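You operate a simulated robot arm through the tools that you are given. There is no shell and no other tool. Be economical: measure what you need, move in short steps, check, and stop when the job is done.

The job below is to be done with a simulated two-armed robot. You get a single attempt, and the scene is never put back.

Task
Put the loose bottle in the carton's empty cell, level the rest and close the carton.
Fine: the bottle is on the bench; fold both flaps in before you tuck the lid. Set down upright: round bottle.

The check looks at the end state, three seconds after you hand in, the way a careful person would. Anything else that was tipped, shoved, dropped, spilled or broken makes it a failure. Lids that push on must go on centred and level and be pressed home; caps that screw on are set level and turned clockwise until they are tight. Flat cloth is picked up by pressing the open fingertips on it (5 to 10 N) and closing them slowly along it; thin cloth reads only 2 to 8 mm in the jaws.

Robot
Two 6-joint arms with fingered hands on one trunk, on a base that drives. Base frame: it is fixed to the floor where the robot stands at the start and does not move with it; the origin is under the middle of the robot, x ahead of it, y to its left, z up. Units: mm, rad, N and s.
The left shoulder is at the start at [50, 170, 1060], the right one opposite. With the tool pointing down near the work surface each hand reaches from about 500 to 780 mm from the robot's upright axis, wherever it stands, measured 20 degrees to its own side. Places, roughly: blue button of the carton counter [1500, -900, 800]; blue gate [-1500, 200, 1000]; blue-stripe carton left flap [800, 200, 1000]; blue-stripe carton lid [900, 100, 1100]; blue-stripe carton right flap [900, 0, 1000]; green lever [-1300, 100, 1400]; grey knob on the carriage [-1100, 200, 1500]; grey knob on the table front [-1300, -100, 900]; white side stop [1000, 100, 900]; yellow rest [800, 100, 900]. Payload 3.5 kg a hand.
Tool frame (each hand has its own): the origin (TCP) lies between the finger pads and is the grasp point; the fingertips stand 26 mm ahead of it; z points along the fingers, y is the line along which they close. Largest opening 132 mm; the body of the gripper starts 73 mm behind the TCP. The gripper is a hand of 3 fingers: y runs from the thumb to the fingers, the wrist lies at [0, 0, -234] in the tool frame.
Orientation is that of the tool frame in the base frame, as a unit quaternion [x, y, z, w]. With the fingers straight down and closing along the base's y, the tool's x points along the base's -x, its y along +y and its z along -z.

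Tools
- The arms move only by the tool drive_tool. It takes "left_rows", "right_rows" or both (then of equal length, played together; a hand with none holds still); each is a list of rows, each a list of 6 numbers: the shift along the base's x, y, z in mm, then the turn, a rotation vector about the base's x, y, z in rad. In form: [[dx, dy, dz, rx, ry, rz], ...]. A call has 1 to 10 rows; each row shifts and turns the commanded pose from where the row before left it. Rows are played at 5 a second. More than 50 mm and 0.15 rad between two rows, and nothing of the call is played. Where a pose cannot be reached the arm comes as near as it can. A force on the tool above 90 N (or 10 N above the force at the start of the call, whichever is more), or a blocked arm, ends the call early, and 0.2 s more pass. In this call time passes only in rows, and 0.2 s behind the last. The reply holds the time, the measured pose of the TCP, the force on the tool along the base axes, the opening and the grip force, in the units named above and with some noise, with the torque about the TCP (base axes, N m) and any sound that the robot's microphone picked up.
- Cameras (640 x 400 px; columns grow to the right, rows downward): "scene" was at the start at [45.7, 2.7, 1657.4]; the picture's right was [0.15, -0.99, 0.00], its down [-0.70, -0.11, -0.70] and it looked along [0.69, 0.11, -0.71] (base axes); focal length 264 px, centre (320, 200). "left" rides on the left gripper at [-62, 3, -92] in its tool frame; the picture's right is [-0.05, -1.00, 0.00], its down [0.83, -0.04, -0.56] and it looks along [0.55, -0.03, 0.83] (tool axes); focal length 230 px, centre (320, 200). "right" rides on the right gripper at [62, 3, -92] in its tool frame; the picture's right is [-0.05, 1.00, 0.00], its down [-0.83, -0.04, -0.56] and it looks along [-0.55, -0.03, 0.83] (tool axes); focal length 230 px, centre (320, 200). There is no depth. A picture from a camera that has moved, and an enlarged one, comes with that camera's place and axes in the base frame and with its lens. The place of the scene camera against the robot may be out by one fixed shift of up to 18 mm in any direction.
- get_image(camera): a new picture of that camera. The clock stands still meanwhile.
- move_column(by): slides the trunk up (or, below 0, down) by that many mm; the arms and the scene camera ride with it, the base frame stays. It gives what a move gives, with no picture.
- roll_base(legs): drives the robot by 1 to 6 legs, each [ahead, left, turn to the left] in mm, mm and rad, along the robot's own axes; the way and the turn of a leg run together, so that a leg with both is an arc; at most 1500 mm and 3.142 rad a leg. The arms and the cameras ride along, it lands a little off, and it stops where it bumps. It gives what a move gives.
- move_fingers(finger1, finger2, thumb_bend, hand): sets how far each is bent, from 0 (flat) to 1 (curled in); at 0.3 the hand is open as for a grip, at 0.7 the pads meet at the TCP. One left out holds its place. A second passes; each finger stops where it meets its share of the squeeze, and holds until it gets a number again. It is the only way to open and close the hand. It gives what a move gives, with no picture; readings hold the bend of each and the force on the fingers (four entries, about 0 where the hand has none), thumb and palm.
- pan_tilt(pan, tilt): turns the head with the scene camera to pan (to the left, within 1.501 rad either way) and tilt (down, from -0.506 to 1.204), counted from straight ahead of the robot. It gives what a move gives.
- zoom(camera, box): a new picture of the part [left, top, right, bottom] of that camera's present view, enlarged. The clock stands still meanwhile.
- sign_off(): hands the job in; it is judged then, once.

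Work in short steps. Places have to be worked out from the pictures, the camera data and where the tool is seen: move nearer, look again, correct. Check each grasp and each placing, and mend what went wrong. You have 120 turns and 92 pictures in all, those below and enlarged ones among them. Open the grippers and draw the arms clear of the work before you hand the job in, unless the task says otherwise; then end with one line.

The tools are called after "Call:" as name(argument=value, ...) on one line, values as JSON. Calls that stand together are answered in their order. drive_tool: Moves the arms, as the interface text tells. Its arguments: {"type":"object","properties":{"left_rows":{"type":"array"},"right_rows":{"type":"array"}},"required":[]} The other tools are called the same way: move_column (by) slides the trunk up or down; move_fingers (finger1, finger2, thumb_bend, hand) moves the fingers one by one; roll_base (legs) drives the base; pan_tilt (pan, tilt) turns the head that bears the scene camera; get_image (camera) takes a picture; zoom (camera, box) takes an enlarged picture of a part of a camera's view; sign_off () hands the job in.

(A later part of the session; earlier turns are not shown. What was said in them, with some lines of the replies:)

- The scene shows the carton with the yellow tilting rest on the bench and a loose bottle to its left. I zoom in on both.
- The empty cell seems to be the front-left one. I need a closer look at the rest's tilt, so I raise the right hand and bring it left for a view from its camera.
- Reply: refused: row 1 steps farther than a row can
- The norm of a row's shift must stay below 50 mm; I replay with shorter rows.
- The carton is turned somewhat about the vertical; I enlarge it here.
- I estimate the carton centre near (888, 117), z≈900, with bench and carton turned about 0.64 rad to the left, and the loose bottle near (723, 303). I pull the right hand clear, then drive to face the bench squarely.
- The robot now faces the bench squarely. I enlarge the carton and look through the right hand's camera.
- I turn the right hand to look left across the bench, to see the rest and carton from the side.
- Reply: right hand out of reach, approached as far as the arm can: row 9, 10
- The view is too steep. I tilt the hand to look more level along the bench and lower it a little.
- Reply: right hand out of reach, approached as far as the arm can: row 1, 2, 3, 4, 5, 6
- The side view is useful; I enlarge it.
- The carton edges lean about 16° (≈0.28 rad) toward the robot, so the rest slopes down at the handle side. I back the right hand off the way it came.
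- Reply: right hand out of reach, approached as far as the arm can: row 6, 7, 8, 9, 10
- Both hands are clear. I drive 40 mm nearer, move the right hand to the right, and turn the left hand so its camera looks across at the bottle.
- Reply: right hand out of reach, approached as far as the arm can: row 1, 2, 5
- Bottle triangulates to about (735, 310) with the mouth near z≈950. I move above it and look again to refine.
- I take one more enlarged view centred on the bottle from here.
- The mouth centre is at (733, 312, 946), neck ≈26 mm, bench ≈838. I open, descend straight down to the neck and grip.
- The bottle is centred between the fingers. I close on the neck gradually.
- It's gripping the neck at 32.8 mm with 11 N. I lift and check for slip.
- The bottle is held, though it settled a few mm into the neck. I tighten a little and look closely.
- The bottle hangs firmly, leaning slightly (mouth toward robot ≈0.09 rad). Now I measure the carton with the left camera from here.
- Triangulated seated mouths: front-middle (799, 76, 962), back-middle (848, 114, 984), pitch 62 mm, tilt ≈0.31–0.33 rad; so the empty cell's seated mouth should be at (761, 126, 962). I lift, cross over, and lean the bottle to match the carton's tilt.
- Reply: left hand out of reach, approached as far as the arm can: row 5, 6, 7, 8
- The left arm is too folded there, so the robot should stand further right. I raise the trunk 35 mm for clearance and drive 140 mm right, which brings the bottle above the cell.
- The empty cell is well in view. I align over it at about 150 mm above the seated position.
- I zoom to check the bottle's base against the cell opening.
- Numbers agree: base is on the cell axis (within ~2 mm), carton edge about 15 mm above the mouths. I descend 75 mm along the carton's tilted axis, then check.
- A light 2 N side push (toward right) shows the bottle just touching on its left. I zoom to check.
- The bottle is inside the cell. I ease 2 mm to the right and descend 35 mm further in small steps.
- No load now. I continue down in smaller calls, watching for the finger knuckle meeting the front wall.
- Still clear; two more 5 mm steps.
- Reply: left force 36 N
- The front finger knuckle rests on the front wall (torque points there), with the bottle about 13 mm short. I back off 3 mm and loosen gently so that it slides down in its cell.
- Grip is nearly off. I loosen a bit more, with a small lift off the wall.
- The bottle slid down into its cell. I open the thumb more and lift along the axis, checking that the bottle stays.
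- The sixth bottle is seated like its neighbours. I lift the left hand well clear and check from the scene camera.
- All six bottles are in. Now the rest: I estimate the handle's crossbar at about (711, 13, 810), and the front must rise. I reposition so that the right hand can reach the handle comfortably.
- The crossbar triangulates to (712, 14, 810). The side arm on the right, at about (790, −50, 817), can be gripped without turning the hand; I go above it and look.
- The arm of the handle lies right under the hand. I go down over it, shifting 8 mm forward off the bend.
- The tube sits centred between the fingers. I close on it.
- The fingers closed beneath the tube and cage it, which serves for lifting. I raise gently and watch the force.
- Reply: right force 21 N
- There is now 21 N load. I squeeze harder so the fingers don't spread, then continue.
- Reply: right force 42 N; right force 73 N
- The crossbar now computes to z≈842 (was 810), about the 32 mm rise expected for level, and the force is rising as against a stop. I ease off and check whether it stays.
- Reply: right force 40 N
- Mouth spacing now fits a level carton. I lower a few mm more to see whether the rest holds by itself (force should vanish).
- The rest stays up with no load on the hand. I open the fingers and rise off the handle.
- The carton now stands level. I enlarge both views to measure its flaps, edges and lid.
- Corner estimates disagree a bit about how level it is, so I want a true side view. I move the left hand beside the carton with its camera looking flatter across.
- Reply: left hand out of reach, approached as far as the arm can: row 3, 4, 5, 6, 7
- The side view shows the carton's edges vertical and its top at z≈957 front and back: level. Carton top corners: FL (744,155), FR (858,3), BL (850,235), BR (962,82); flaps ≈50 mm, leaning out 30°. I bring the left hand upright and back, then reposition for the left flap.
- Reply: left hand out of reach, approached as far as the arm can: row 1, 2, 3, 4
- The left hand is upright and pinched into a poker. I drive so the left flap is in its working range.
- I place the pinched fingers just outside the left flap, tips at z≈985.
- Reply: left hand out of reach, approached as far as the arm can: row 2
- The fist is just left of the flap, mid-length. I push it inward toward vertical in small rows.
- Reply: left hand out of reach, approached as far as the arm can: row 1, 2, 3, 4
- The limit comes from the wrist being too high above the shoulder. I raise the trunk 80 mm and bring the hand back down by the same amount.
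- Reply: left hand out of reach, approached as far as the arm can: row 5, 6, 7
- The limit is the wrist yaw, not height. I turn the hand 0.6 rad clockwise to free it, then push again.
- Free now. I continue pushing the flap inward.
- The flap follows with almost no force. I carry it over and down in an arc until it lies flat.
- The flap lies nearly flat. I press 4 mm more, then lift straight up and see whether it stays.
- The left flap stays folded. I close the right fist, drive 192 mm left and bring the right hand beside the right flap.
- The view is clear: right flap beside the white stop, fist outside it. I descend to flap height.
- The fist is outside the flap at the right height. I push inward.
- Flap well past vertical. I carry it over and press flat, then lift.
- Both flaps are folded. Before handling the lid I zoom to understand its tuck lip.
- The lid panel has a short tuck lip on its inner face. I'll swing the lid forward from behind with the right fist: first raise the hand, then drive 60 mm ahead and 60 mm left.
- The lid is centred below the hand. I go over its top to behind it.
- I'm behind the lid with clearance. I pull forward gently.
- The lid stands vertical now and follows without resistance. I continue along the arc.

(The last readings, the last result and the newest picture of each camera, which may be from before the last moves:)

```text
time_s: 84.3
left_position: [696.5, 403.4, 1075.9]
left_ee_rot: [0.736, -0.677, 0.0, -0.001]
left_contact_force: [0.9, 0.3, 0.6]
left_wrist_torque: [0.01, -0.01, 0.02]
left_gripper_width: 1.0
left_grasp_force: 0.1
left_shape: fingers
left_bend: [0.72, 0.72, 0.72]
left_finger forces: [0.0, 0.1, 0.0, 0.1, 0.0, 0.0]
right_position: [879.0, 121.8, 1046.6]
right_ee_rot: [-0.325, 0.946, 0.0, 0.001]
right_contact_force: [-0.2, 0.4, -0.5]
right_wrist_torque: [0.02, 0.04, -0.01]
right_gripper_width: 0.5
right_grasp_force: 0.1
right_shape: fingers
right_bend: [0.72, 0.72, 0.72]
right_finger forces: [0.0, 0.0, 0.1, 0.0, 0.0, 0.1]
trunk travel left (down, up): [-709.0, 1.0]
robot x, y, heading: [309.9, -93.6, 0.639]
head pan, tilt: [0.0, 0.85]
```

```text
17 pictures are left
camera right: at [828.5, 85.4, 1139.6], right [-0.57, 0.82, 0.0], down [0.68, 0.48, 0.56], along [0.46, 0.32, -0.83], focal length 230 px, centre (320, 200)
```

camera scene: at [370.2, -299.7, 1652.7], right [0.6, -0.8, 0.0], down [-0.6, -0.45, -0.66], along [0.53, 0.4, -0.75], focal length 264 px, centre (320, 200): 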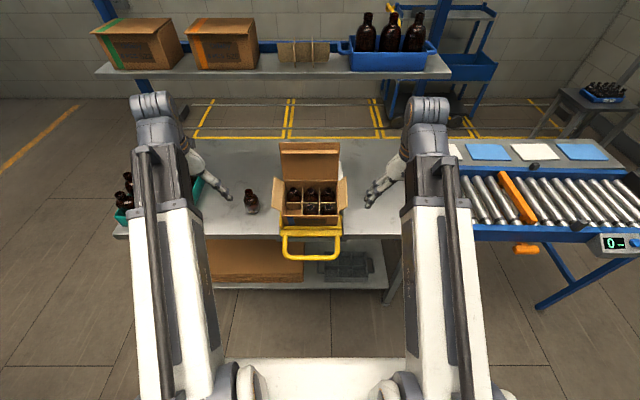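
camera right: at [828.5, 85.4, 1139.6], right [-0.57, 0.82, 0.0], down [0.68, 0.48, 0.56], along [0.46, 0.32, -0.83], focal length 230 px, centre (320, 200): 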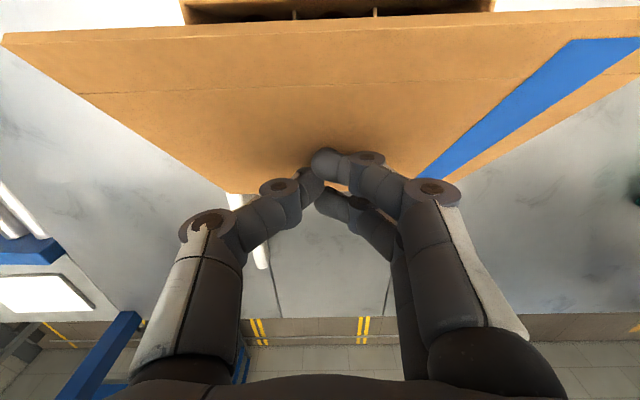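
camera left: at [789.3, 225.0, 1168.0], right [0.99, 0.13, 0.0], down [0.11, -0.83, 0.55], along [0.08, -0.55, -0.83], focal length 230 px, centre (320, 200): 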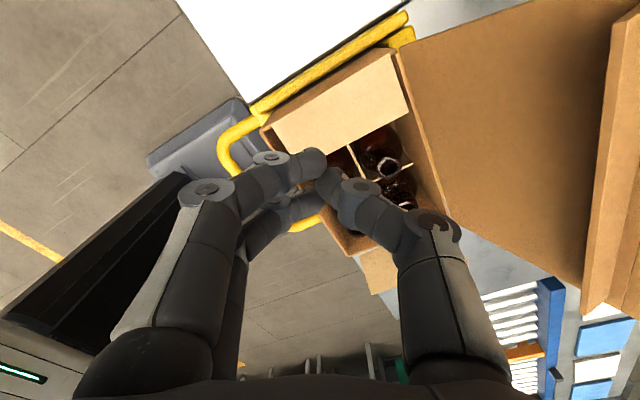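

The lid is at about 45°. I bring it lower, stopping above the wall to inspect the lip.

Call:
drive_tool(right_rows=[[-5.6, -4.2, -8, 0, 0, 0], [-5.6, -4.2, -10, 0, 0, 0], [-4, -3, -10, 0, 0, 0], [-3.2, -2.4, -10, 0, 0, 0]])

Call:
get_image(camera="right")

Call:
zoom(camera="scene", box=[300, 130, 420, 250])

```text
time_s: 85.3
left_position: [696.8, 401.4, 1074.2]
left_ee_rot: [0.735, -0.678, 0.0, -0.001]
left_contact_force: [0.1, -0.2, -1.3]
left_wrist_torque: [-0.01, -0.01, -0.03]
left_gripper_width: 1.1
left_grasp_force: 0.1
left_shape: fingers
left_bend: [0.72, 0.72, 0.72]
left_finger forces: [0.1, 0.0, 0.0, 0.1, 0.1, 0.0]
right_position: [860.6, 107.4, 1006.6]
right_ee_rot: [-0.325, 0.946, 0.0, 0.001]
right_contact_force: [-0.2, -0.4, -0.2]
right_wrist_torque: [0.0, -0.01, 0.0]
right_gripper_width: 0.5
right_grasp_force: 0.1
right_shape: fingers
right_bend: [0.72, 0.72, 0.72]
right_finger forces: [0.1, 0.1, 0.0, 0.1, 0.0, 0.0]
trunk travel left (down, up): [-709.0, 1.0]
robot x, y, heading: [311.3, -92.8, 0.638]
head pan, tilt: [0.0, 0.85]
```

```text
16 pictures are left
camera right: at [810.5, 71.9, 1100.0], right [-0.57, 0.82, 0.0], down [0.68, 0.48, 0.56], along [0.46, 0.32, -0.83], focal length 230 px, centre (320, 200)
```

right: 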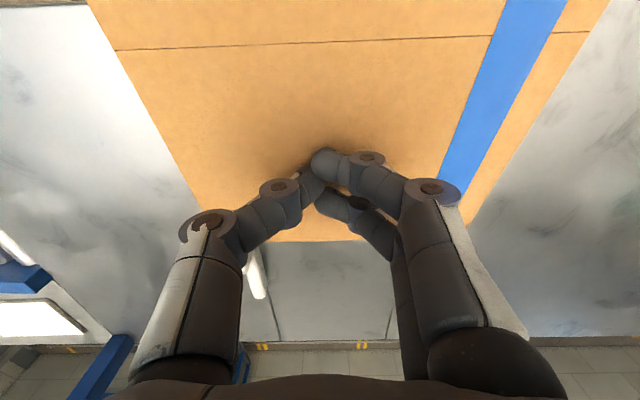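

```text
3.33 times, centred on (360, 190) of scene
camera zoom: at [347.0, -80.0, 1686.7], right [0.6, -0.8, 0.0], down [-0.6, -0.45, -0.66], along [0.53, 0.39, -0.75], focal length 879 px, centre (187, 233)
```

zoom: 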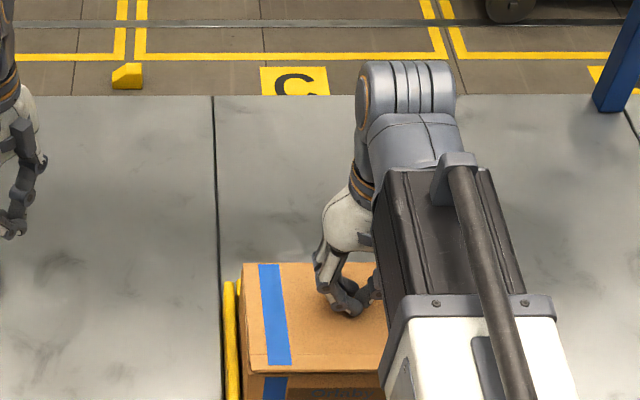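

The lid is almost shut. I lower further, watching the force as the lip enters.

Call:
drive_tool(right_rows=[[-4, -3, -8, 0, 0, 0], [-4, -3, -5, 0, 0, 0]])

Call:
drive_tool(right_rows=[[-4, -3, -3, 0, 0, 0], [-4, -3, -3, 0, 0, 0]])

Call:
get_image(camera="right")

```text
time_s: 85.9
left_position: [696.9, 402.1, 1075.3]
left_ee_rot: [0.736, -0.677, 0.0, -0.001]
left_contact_force: [0.4, -0.8, -0.3]
left_wrist_torque: [-0.04, 0.05, -0.02]
left_gripper_width: 0.8
left_grasp_force: 0.0
left_shape: fingers
left_bend: [0.72, 0.72, 0.72]
left_finger forces: [0.0, 0.1, 0.1, 0.0, 0.0, 0.0]
right_position: [853.6, 102.4, 994.2]
right_ee_rot: [-0.326, 0.945, 0.0, 0.001]
right_contact_force: [-0.1, 0.6, 1.2]
right_wrist_torque: [0.01, 0.0, 0.03]
right_gripper_width: 0.5
right_grasp_force: 2.0
right_shape: fingers
right_bend: [0.72, 0.72, 0.72]
right_finger forces: [0.1, 0.1, 0.0, 0.0, 3.0, 0.0]
trunk travel left (down, up): [-709.0, 1.0]
robot x, y, heading: [313.5, -95.5, 0.644]
head pan, tilt: [0.0, 0.85]
```

```text
time_s: 86.5
left_position: [696.7, 401.8, 1075.5]
left_ee_rot: [0.735, -0.678, 0.0, -0.001]
left_contact_force: [-0.2, 0.4, 0.5]
left_wrist_torque: [0.01, -0.02, 0.03]
left_gripper_width: 1.1
left_grasp_force: 0.0
left_shape: fingers
left_bend: [0.72, 0.72, 0.72]
left_finger forces: [0.0, 0.0, 0.0, 0.1, 0.0, 0.1]
right_position: [845.8, 96.2, 988.6]
right_ee_rot: [-0.325, 0.946, 0.0, 0.002]
right_contact_force: [6.0, 1.9, 22.0]
right_wrist_torque: [-0.12, -0.2, 0.0]
right_gripper_width: 0.1
right_grasp_force: 10.2
right_shape: fingers
right_bend: [0.72, 0.72, 0.73]
right_finger forces: [0.0, 0.0, 0.1, 0.0, 20.9, 0.0]
trunk travel left (down, up): [-709.0, 1.0]
robot x, y, heading: [310.2, -93.1, 0.648]
head pan, tilt: [0.0, 0.85]
```

```text
14 pictures are left
camera right: at [794.7, 60.1, 1083.0], right [-0.57, 0.82, 0.0], down [0.68, 0.48, 0.56], along [0.46, 0.32, -0.83], focal length 230 px, centre (320, 200)
```

right: 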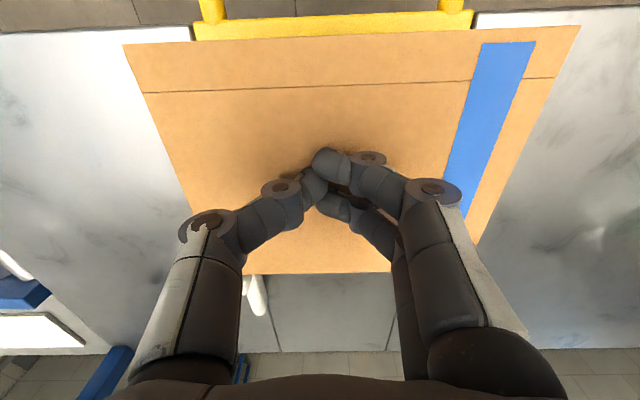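

Now 22 N with the lid near flat. I check the front edge from the scene camera to see whether the lip is inside.

Call:
zoom(camera="scene", box=[305, 175, 395, 245])

```text
5.71 times, centred on (350, 210) of scene
camera zoom: at [346.4, -80.1, 1687.1], right [0.6, -0.8, 0.0], down [-0.6, -0.45, -0.66], along [0.53, 0.39, -0.75], focal length 1508 px, centre (149, 143)
```

zoom: 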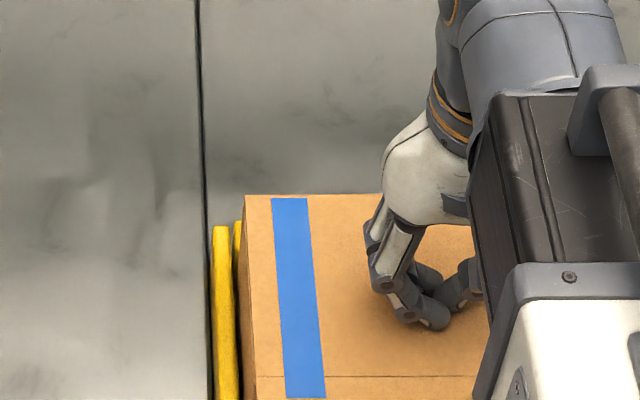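

Call:
zoom(camera="scene", box=[300, 215, 400, 275])

```text
6.40 times, centred on (350, 245) of scene
camera zoom: at [346.4, -80.1, 1687.1], right [0.6, -0.8, 0.0], down [-0.6, -0.45, -0.66], along [0.53, 0.39, -0.75], focal length 1688 px, centre (128, -88)
```

zoom: 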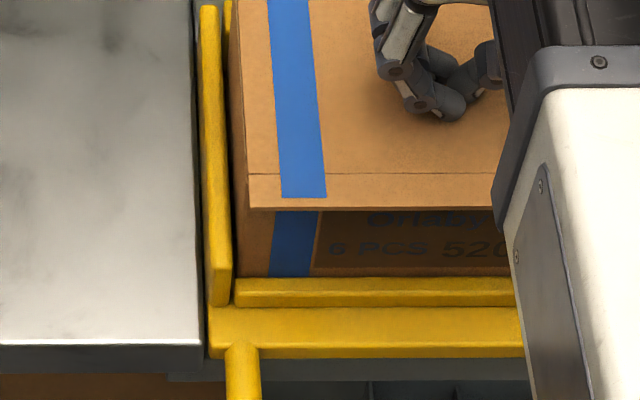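

The lid overhangs the front slightly with the lip underneath at the fold line. I move the fist forward near the front edge (above the pivot, so the rest isn't tipped) and press the lid home.

Call:
drive_tool(right_rows=[[0, 0, 3, 0, 0, 0], [-10, -7.5, 0, 0, 0, 0], [-10, -7.5, 0, 0, 0, 0], [0, 0, -4, 0, 0, 0]])

Call:
drive_tool(right_rows=[[0, 0, -3, 0, 0, 0]])

```text
time_s: 87.5
left_position: [695.1, 401.8, 1076.3]
left_ee_rot: [0.735, -0.678, -0.001, -0.002]
left_contact_force: [-0.1, 0.4, 0.3]
left_wrist_torque: [-0.01, 0.02, 0.01]
left_gripper_width: 1.2
left_grasp_force: 0.0
left_shape: fingers
left_bend: [0.72, 0.72, 0.72]
left_finger forces: [0.0, 0.0, 0.0, 0.0, 0.0, 0.0]
right_position: [825.2, 79.7, 989.8]
right_ee_rot: [-0.326, 0.945, 0.0, 0.004]
right_contact_force: [4.0, -0.1, 29.7]
right_wrist_torque: [-0.06, -0.14, 0.01]
right_gripper_width: 0.0
right_grasp_force: 16.8
right_shape: fingers
right_bend: [0.72, 0.72, 0.73]
right_finger forces: [5.7, 5.5, 0.1, 0.0, 23.5, 0.0]
trunk travel left (down, up): [-709.0, 1.0]
robot x, y, heading: [313.5, -90.8, 0.637]
head pan, tilt: [0.0, 0.85]
```

```text
time_s: 87.9
left_position: [695.3, 402.3, 1077.5]
left_ee_rot: [0.737, -0.676, 0.0, -0.002]
left_contact_force: [-0.3, 0.1, 0.2]
left_wrist_torque: [0.01, -0.02, -0.02]
left_gripper_width: 1.2
left_grasp_force: 0.0
left_shape: fingers
left_bend: [0.72, 0.72, 0.72]
left_finger forces: [0.0, 0.0, 0.1, 0.1, 0.0, 0.0]
right_position: [824.1, 81.1, 988.8]
right_ee_rot: [-0.325, 0.946, 0.0, 0.005]
right_contact_force: [6.9, 0.0, 57.5]
right_wrist_torque: [-0.14, -0.2, 0.02]
right_gripper_width: 0.3
right_grasp_force: 30.7
right_shape: fingers
right_bend: [0.73, 0.73, 0.74]
right_finger forces: [11.2, 10.7, 0.0, 0.0, 39.4, 0.0]
trunk travel left (down, up): [-709.0, 1.0]
robot x, y, heading: [311.9, -91.3, 0.644]
head pan, tilt: [0.0, 0.85]
```

The surface reads the same height at both spots (≈963), so the lid lies flat. I lift off and look whether it stays shut.

Call:
drive_tool(right_rows=[[0, 0, 8, 0, 0, 0], [-10, -8, 40, 0, 0, 0], [-12, -10, 40, 0, 0, 0], [8, -20, 40, 0, 0, 0]])

Call:
get_image(camera="right")

```text
time_s: 88.9
left_position: [698.1, 400.7, 1074.2]
left_ee_rot: [0.735, -0.678, -0.001, -0.002]
left_contact_force: [-0.3, 0.1, -0.1]
left_wrist_torque: [-0.03, -0.03, 0.02]
left_gripper_width: 0.9
left_grasp_force: 0.1
left_shape: fingers
left_bend: [0.72, 0.72, 0.72]
left_finger forces: [0.1, 0.1, 0.0, 0.1, 0.0, 0.0]
right_position: [810.1, 43.6, 1111.8]
right_ee_rot: [-0.327, 0.945, -0.001, 0.0]
right_contact_force: [-0.8, 0.4, -1.7]
right_wrist_torque: [-0.01, -0.01, -0.01]
right_gripper_width: 0.6
right_grasp_force: 0.2
right_shape: fingers
right_bend: [0.72, 0.72, 0.72]
right_finger forces: [0.0, 0.0, 0.0, 0.0, 0.1, 0.0]
trunk travel left (down, up): [-709.0, 1.0]
robot x, y, heading: [312.2, -94.2, 0.645]
head pan, tilt: [0.0, 0.85]
```

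```text
11 pictures are left
camera right: at [760.1, 8.1, 1205.1], right [-0.57, 0.82, 0.0], down [0.68, 0.48, 0.56], along [0.46, 0.32, -0.83], focal length 230 px, centre (320, 200)
```

right: 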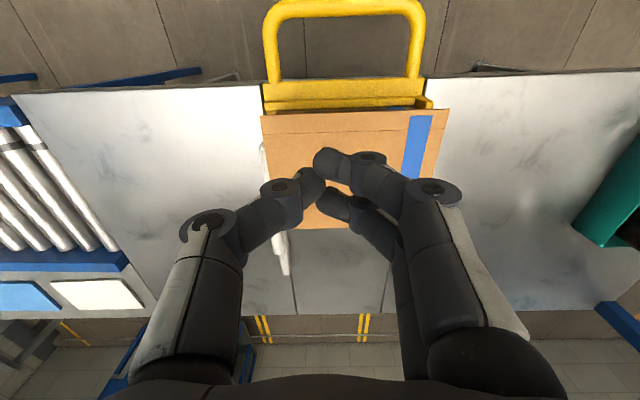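

The lid stays down. I zoom on its front edge to check seating.

Call:
zoom(camera="right", box=[240, 70, 470, 240])

Call:
zoom(camera="scene", box=[290, 170, 420, 270])

```text
2.35 times, centred on (355, 155) of right
camera zoom: at [760.1, 8.1, 1205.1], right [-0.57, 0.82, 0.0], down [0.68, 0.48, 0.56], along [0.46, 0.32, -0.83], focal length 541 px, centre (238, 306)
```

zoom: 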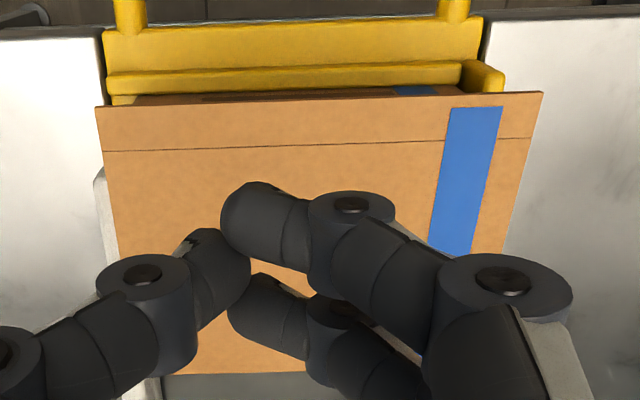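

```text
4.00 times, centred on (355, 220) of scene
camera zoom: at [347.0, -80.2, 1686.6], right [0.6, -0.8, 0.0], down [-0.6, -0.45, -0.66], along [0.53, 0.39, -0.75], focal length 1055 px, centre (180, 120)
```

zoom: 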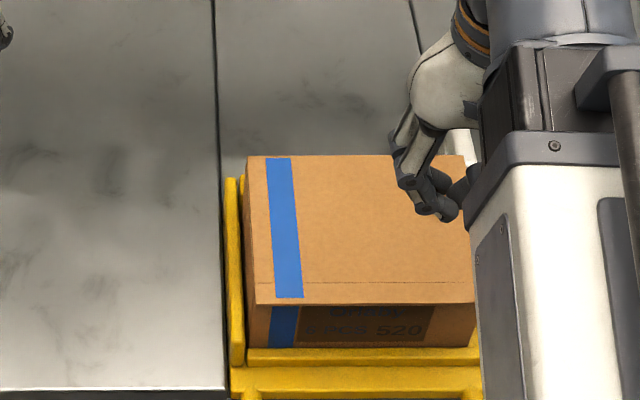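

Lid corner triangulates to z≈959, level with the carton top, fold line right at the front edge. To verify the lip is tucked and the rest level, I drive back, lower the trunk and look at the front nearly level.

Call:
roll_base(legs=[[-450, 0, 0]])

Call:
move_column(by=-600)

Call:
pan_tilt(pan=0.0, tilt=0.2)

Call:
get_image(camera="scene")

```text
time_s: 91.6
left_position: [332.5, 136.8, 1074.4]
left_ee_rot: [0.739, -0.674, 0.0, -0.002]
left_contact_force: [-0.3, 0.2, -0.5]
left_wrist_torque: [-0.03, -0.01, 0.0]
left_gripper_width: 1.2
left_grasp_force: 0.0
left_shape: fingers
left_bend: [0.72, 0.72, 0.72]
left_finger forces: [0.1, 0.0, 0.0, 0.0, 0.0, 0.1]
right_position: [450.8, -220.2, 1111.2]
right_ee_rot: [-0.33, 0.944, -0.001, 0.001]
right_contact_force: [-0.3, 1.0, 0.4]
right_wrist_torque: [0.0, 0.01, 0.0]
right_gripper_width: 0.5
right_grasp_force: 0.0
right_shape: fingers
right_bend: [0.72, 0.72, 0.72]
right_finger forces: [0.0, 0.1, 0.0, 0.0, 0.0, 0.0]
trunk travel left (down, up): [-709.0, 1.0]
robot x, y, heading: [-51.5, -361.1, 0.652]
head pan, tilt: [0.0, 0.85]
```

```text
refused: -600 is not a number from -400 to 400
```

```text
time_s: 92.6
left_position: [333.7, 136.1, 1073.7]
left_ee_rot: [0.739, -0.674, 0.0, -0.001]
left_contact_force: [0.6, 0.2, -0.8]
left_wrist_torque: [0.0, -0.03, -0.05]
left_gripper_width: 0.7
left_grasp_force: 0.0
left_shape: fingers
left_bend: [0.72, 0.72, 0.72]
left_finger forces: [0.0, 0.1, 0.0, 0.1, 0.0, 0.1]
right_position: [452.0, -219.6, 1112.2]
right_ee_rot: [-0.33, 0.944, -0.001, 0.001]
right_contact_force: [0.4, -0.4, -0.8]
right_wrist_torque: [0.02, 0.01, 0.03]
right_gripper_width: 0.7
right_grasp_force: 0.0
right_shape: fingers
right_bend: [0.72, 0.72, 0.72]
right_finger forces: [0.1, 0.0, 0.1, 0.0, 0.0, 0.1]
trunk travel left (down, up): [-709.0, 1.0]
robot x, y, heading: [-44.4, -361.3, 0.647]
head pan, tilt: [0.0, 0.201]
```

```text
8 pictures are left
camera scene: at [1.1, -339.8, 1744.3], right [0.61, -0.8, 0.0], down [-0.16, -0.12, -0.98], along [0.78, 0.59, -0.2], focal length 264 px, centre (320, 200)
```

scene: 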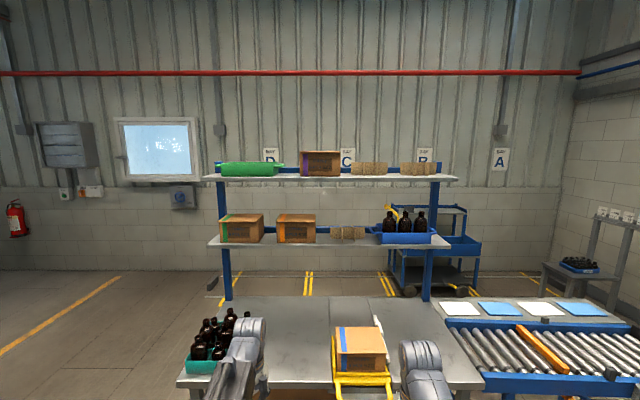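

I lower the trunk in two steps (hands are well in front of the bench) for the level view.

Call:
move_column(by=-400)

Call:
move_column(by=-250)

Call:
zoom(camera="scene", box=[270, 150, 450, 270])

```text
time_s: 96.5
left_position: [334.1, 137.6, 675.6]
left_ee_rot: [0.739, -0.673, 0.0, -0.001]
left_contact_force: [-0.1, 1.0, 0.4]
left_wrist_torque: [0.03, 0.01, 0.01]
left_gripper_width: 1.2
left_grasp_force: 0.0
left_shape: fingers
left_bend: [0.72, 0.72, 0.72]
left_finger forces: [0.1, 0.0, 0.1, 0.0, 0.0, 0.0]
right_position: [451.7, -219.1, 711.5]
right_ee_rot: [-0.329, 0.944, -0.001, 0.002]
right_contact_force: [-0.7, 0.2, -0.4]
right_wrist_torque: [-0.02, 0.02, 0.04]
right_gripper_width: 0.6
right_grasp_force: 0.0
right_shape: fingers
right_bend: [0.72, 0.72, 0.72]
right_finger forces: [0.1, 0.0, 0.0, 0.1, 0.0, 0.0]
trunk travel left (down, up): [-309.0, 401.0]
robot x, y, heading: [-47.2, -365.0, 0.654]
head pan, tilt: [0.0, 0.201]
```

```text
time_s: 99.0
left_position: [332.9, 137.4, 425.2]
left_ee_rot: [0.739, -0.674, -0.001, -0.001]
left_contact_force: [-0.5, 0.6, -0.1]
left_wrist_torque: [0.04, -0.02, 0.01]
left_gripper_width: 1.0
left_grasp_force: 0.0
left_shape: fingers
left_bend: [0.72, 0.72, 0.72]
left_finger forces: [0.1, 0.0, 0.0, 0.0, 0.0, 0.1]
right_position: [450.1, -220.4, 462.6]
right_ee_rot: [-0.331, 0.944, -0.001, 0.002]
right_contact_force: [-0.1, 0.5, -0.1]
right_wrist_torque: [0.01, 0.01, 0.02]
right_gripper_width: 0.6
right_grasp_force: 0.1
right_shape: fingers
right_bend: [0.72, 0.72, 0.72]
right_finger forces: [0.0, 0.1, 0.2, 0.1, 0.1, 0.1]
trunk travel left (down, up): [-59.0, 651.0]
robot x, y, heading: [-42.7, -364.9, 0.648]
head pan, tilt: [0.0, 0.201]
```

```text
3.33 times, centred on (360, 210) of scene
camera zoom: at [1.0, -339.8, 1094.4], right [0.61, -0.8, 0.0], down [-0.16, -0.12, -0.98], along [0.78, 0.59, -0.2], focal length 879 px, centre (187, 167)
```

zoom: 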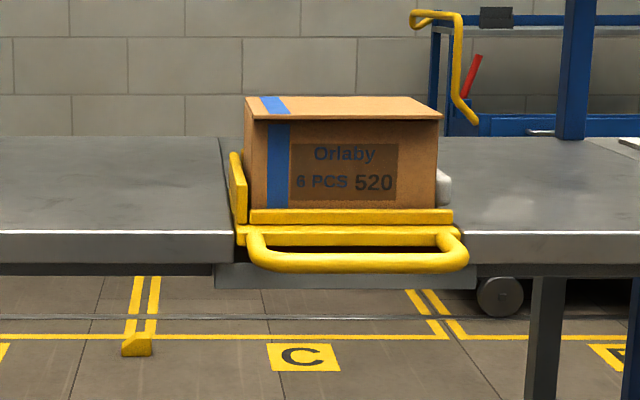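

Call:
zoom(camera="scene", box=[325, 170, 405, 210])

```text
8.00 times, centred on (365, 190) of scene
camera zoom: at [1.0, -339.8, 1094.4], right [0.61, -0.8, 0.0], down [-0.16, -0.12, -0.98], along [0.78, 0.59, -0.2], focal length 2110 px, centre (-40, 280)
```

zoom: 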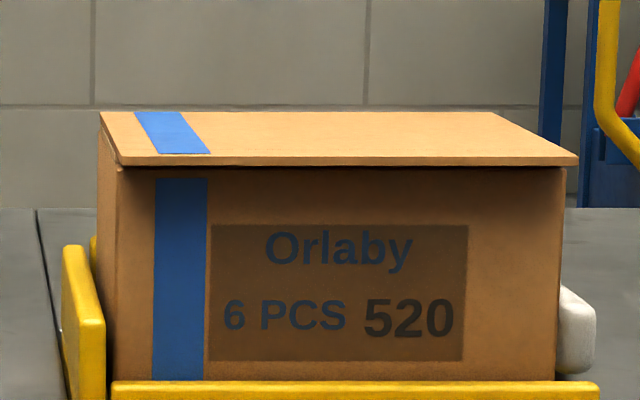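

The lid lies flat with the lip inside, no gap, and the handle is still at z≈842 (level). I open both hands, which are already clear of the work.

Call:
move_fingers(hand="left", finger1=0.3, finger2=0.3, thumb_bend=0.3)

Call:
move_fingers(hand="right", finger1=0.3, finger2=0.3, thumb_bend=0.3)

```text
time_s: 100.0
left_position: [334.7, 137.4, 424.3]
left_ee_rot: [0.739, -0.674, 0.0, 0.0]
left_contact_force: [-0.2, -0.3, -0.5]
left_wrist_torque: [0.01, -0.02, 0.0]
left_gripper_width: 134.1
left_grasp_force: 0.1
left_shape: fingers
left_bend: [0.3, 0.3, 0.3]
left_finger forces: [0.0, 0.0, 0.0, 0.1, 0.1, 0.0]
right_position: [451.0, -219.0, 461.4]
right_ee_rot: [-0.331, 0.944, 0.0, 0.002]
right_contact_force: [0.5, 0.1, 0.3]
right_wrist_torque: [-0.01, -0.01, -0.01]
right_gripper_width: 1.0
right_grasp_force: 0.0
right_shape: fingers
right_bend: [0.72, 0.72, 0.72]
right_finger forces: [0.0, 0.1, 0.0, 0.1, 0.1, 0.1]
trunk travel left (down, up): [-59.0, 651.0]
robot x, y, heading: [-45.5, -364.2, 0.65]
head pan, tilt: [0.0, 0.201]
```

```text
time_s: 101.0
left_position: [333.8, 138.2, 424.2]
left_ee_rot: [0.738, -0.674, 0.0, -0.002]
left_contact_force: [0.0, 0.1, 0.0]
left_wrist_torque: [-0.04, -0.02, 0.02]
left_gripper_width: 133.9
left_grasp_force: 0.0
left_shape: fingers
left_bend: [0.3, 0.3, 0.3]
left_finger forces: [0.0, 0.0, 0.1, 0.1, 0.1, 0.1]
right_position: [451.3, -220.6, 462.1]
right_ee_rot: [-0.331, 0.944, -0.001, 0.001]
right_contact_force: [0.2, 0.0, 1.0]
right_wrist_torque: [0.01, -0.02, 0.01]
right_gripper_width: 133.9
right_grasp_force: 0.0
right_shape: fingers
right_bend: [0.3, 0.3, 0.3]
right_finger forces: [0.1, 0.0, 0.1, 0.1, 0.1, 0.1]
trunk travel left (down, up): [-59.0, 651.0]
robot x, y, heading: [-43.2, -361.3, 0.65]
head pan, tilt: [0.0, 0.201]
```

The bottle is in, the rest is level, both flaps and the lid are closed, and the hands are open and clear, so I hand in.

Call:
sign_off()

```text
The job is handed in.
```

The loose bottle is upright in the carton's empty cell, the rest is level, both flaps are folded in, the lid is closed flat on top, and the job is handed in.
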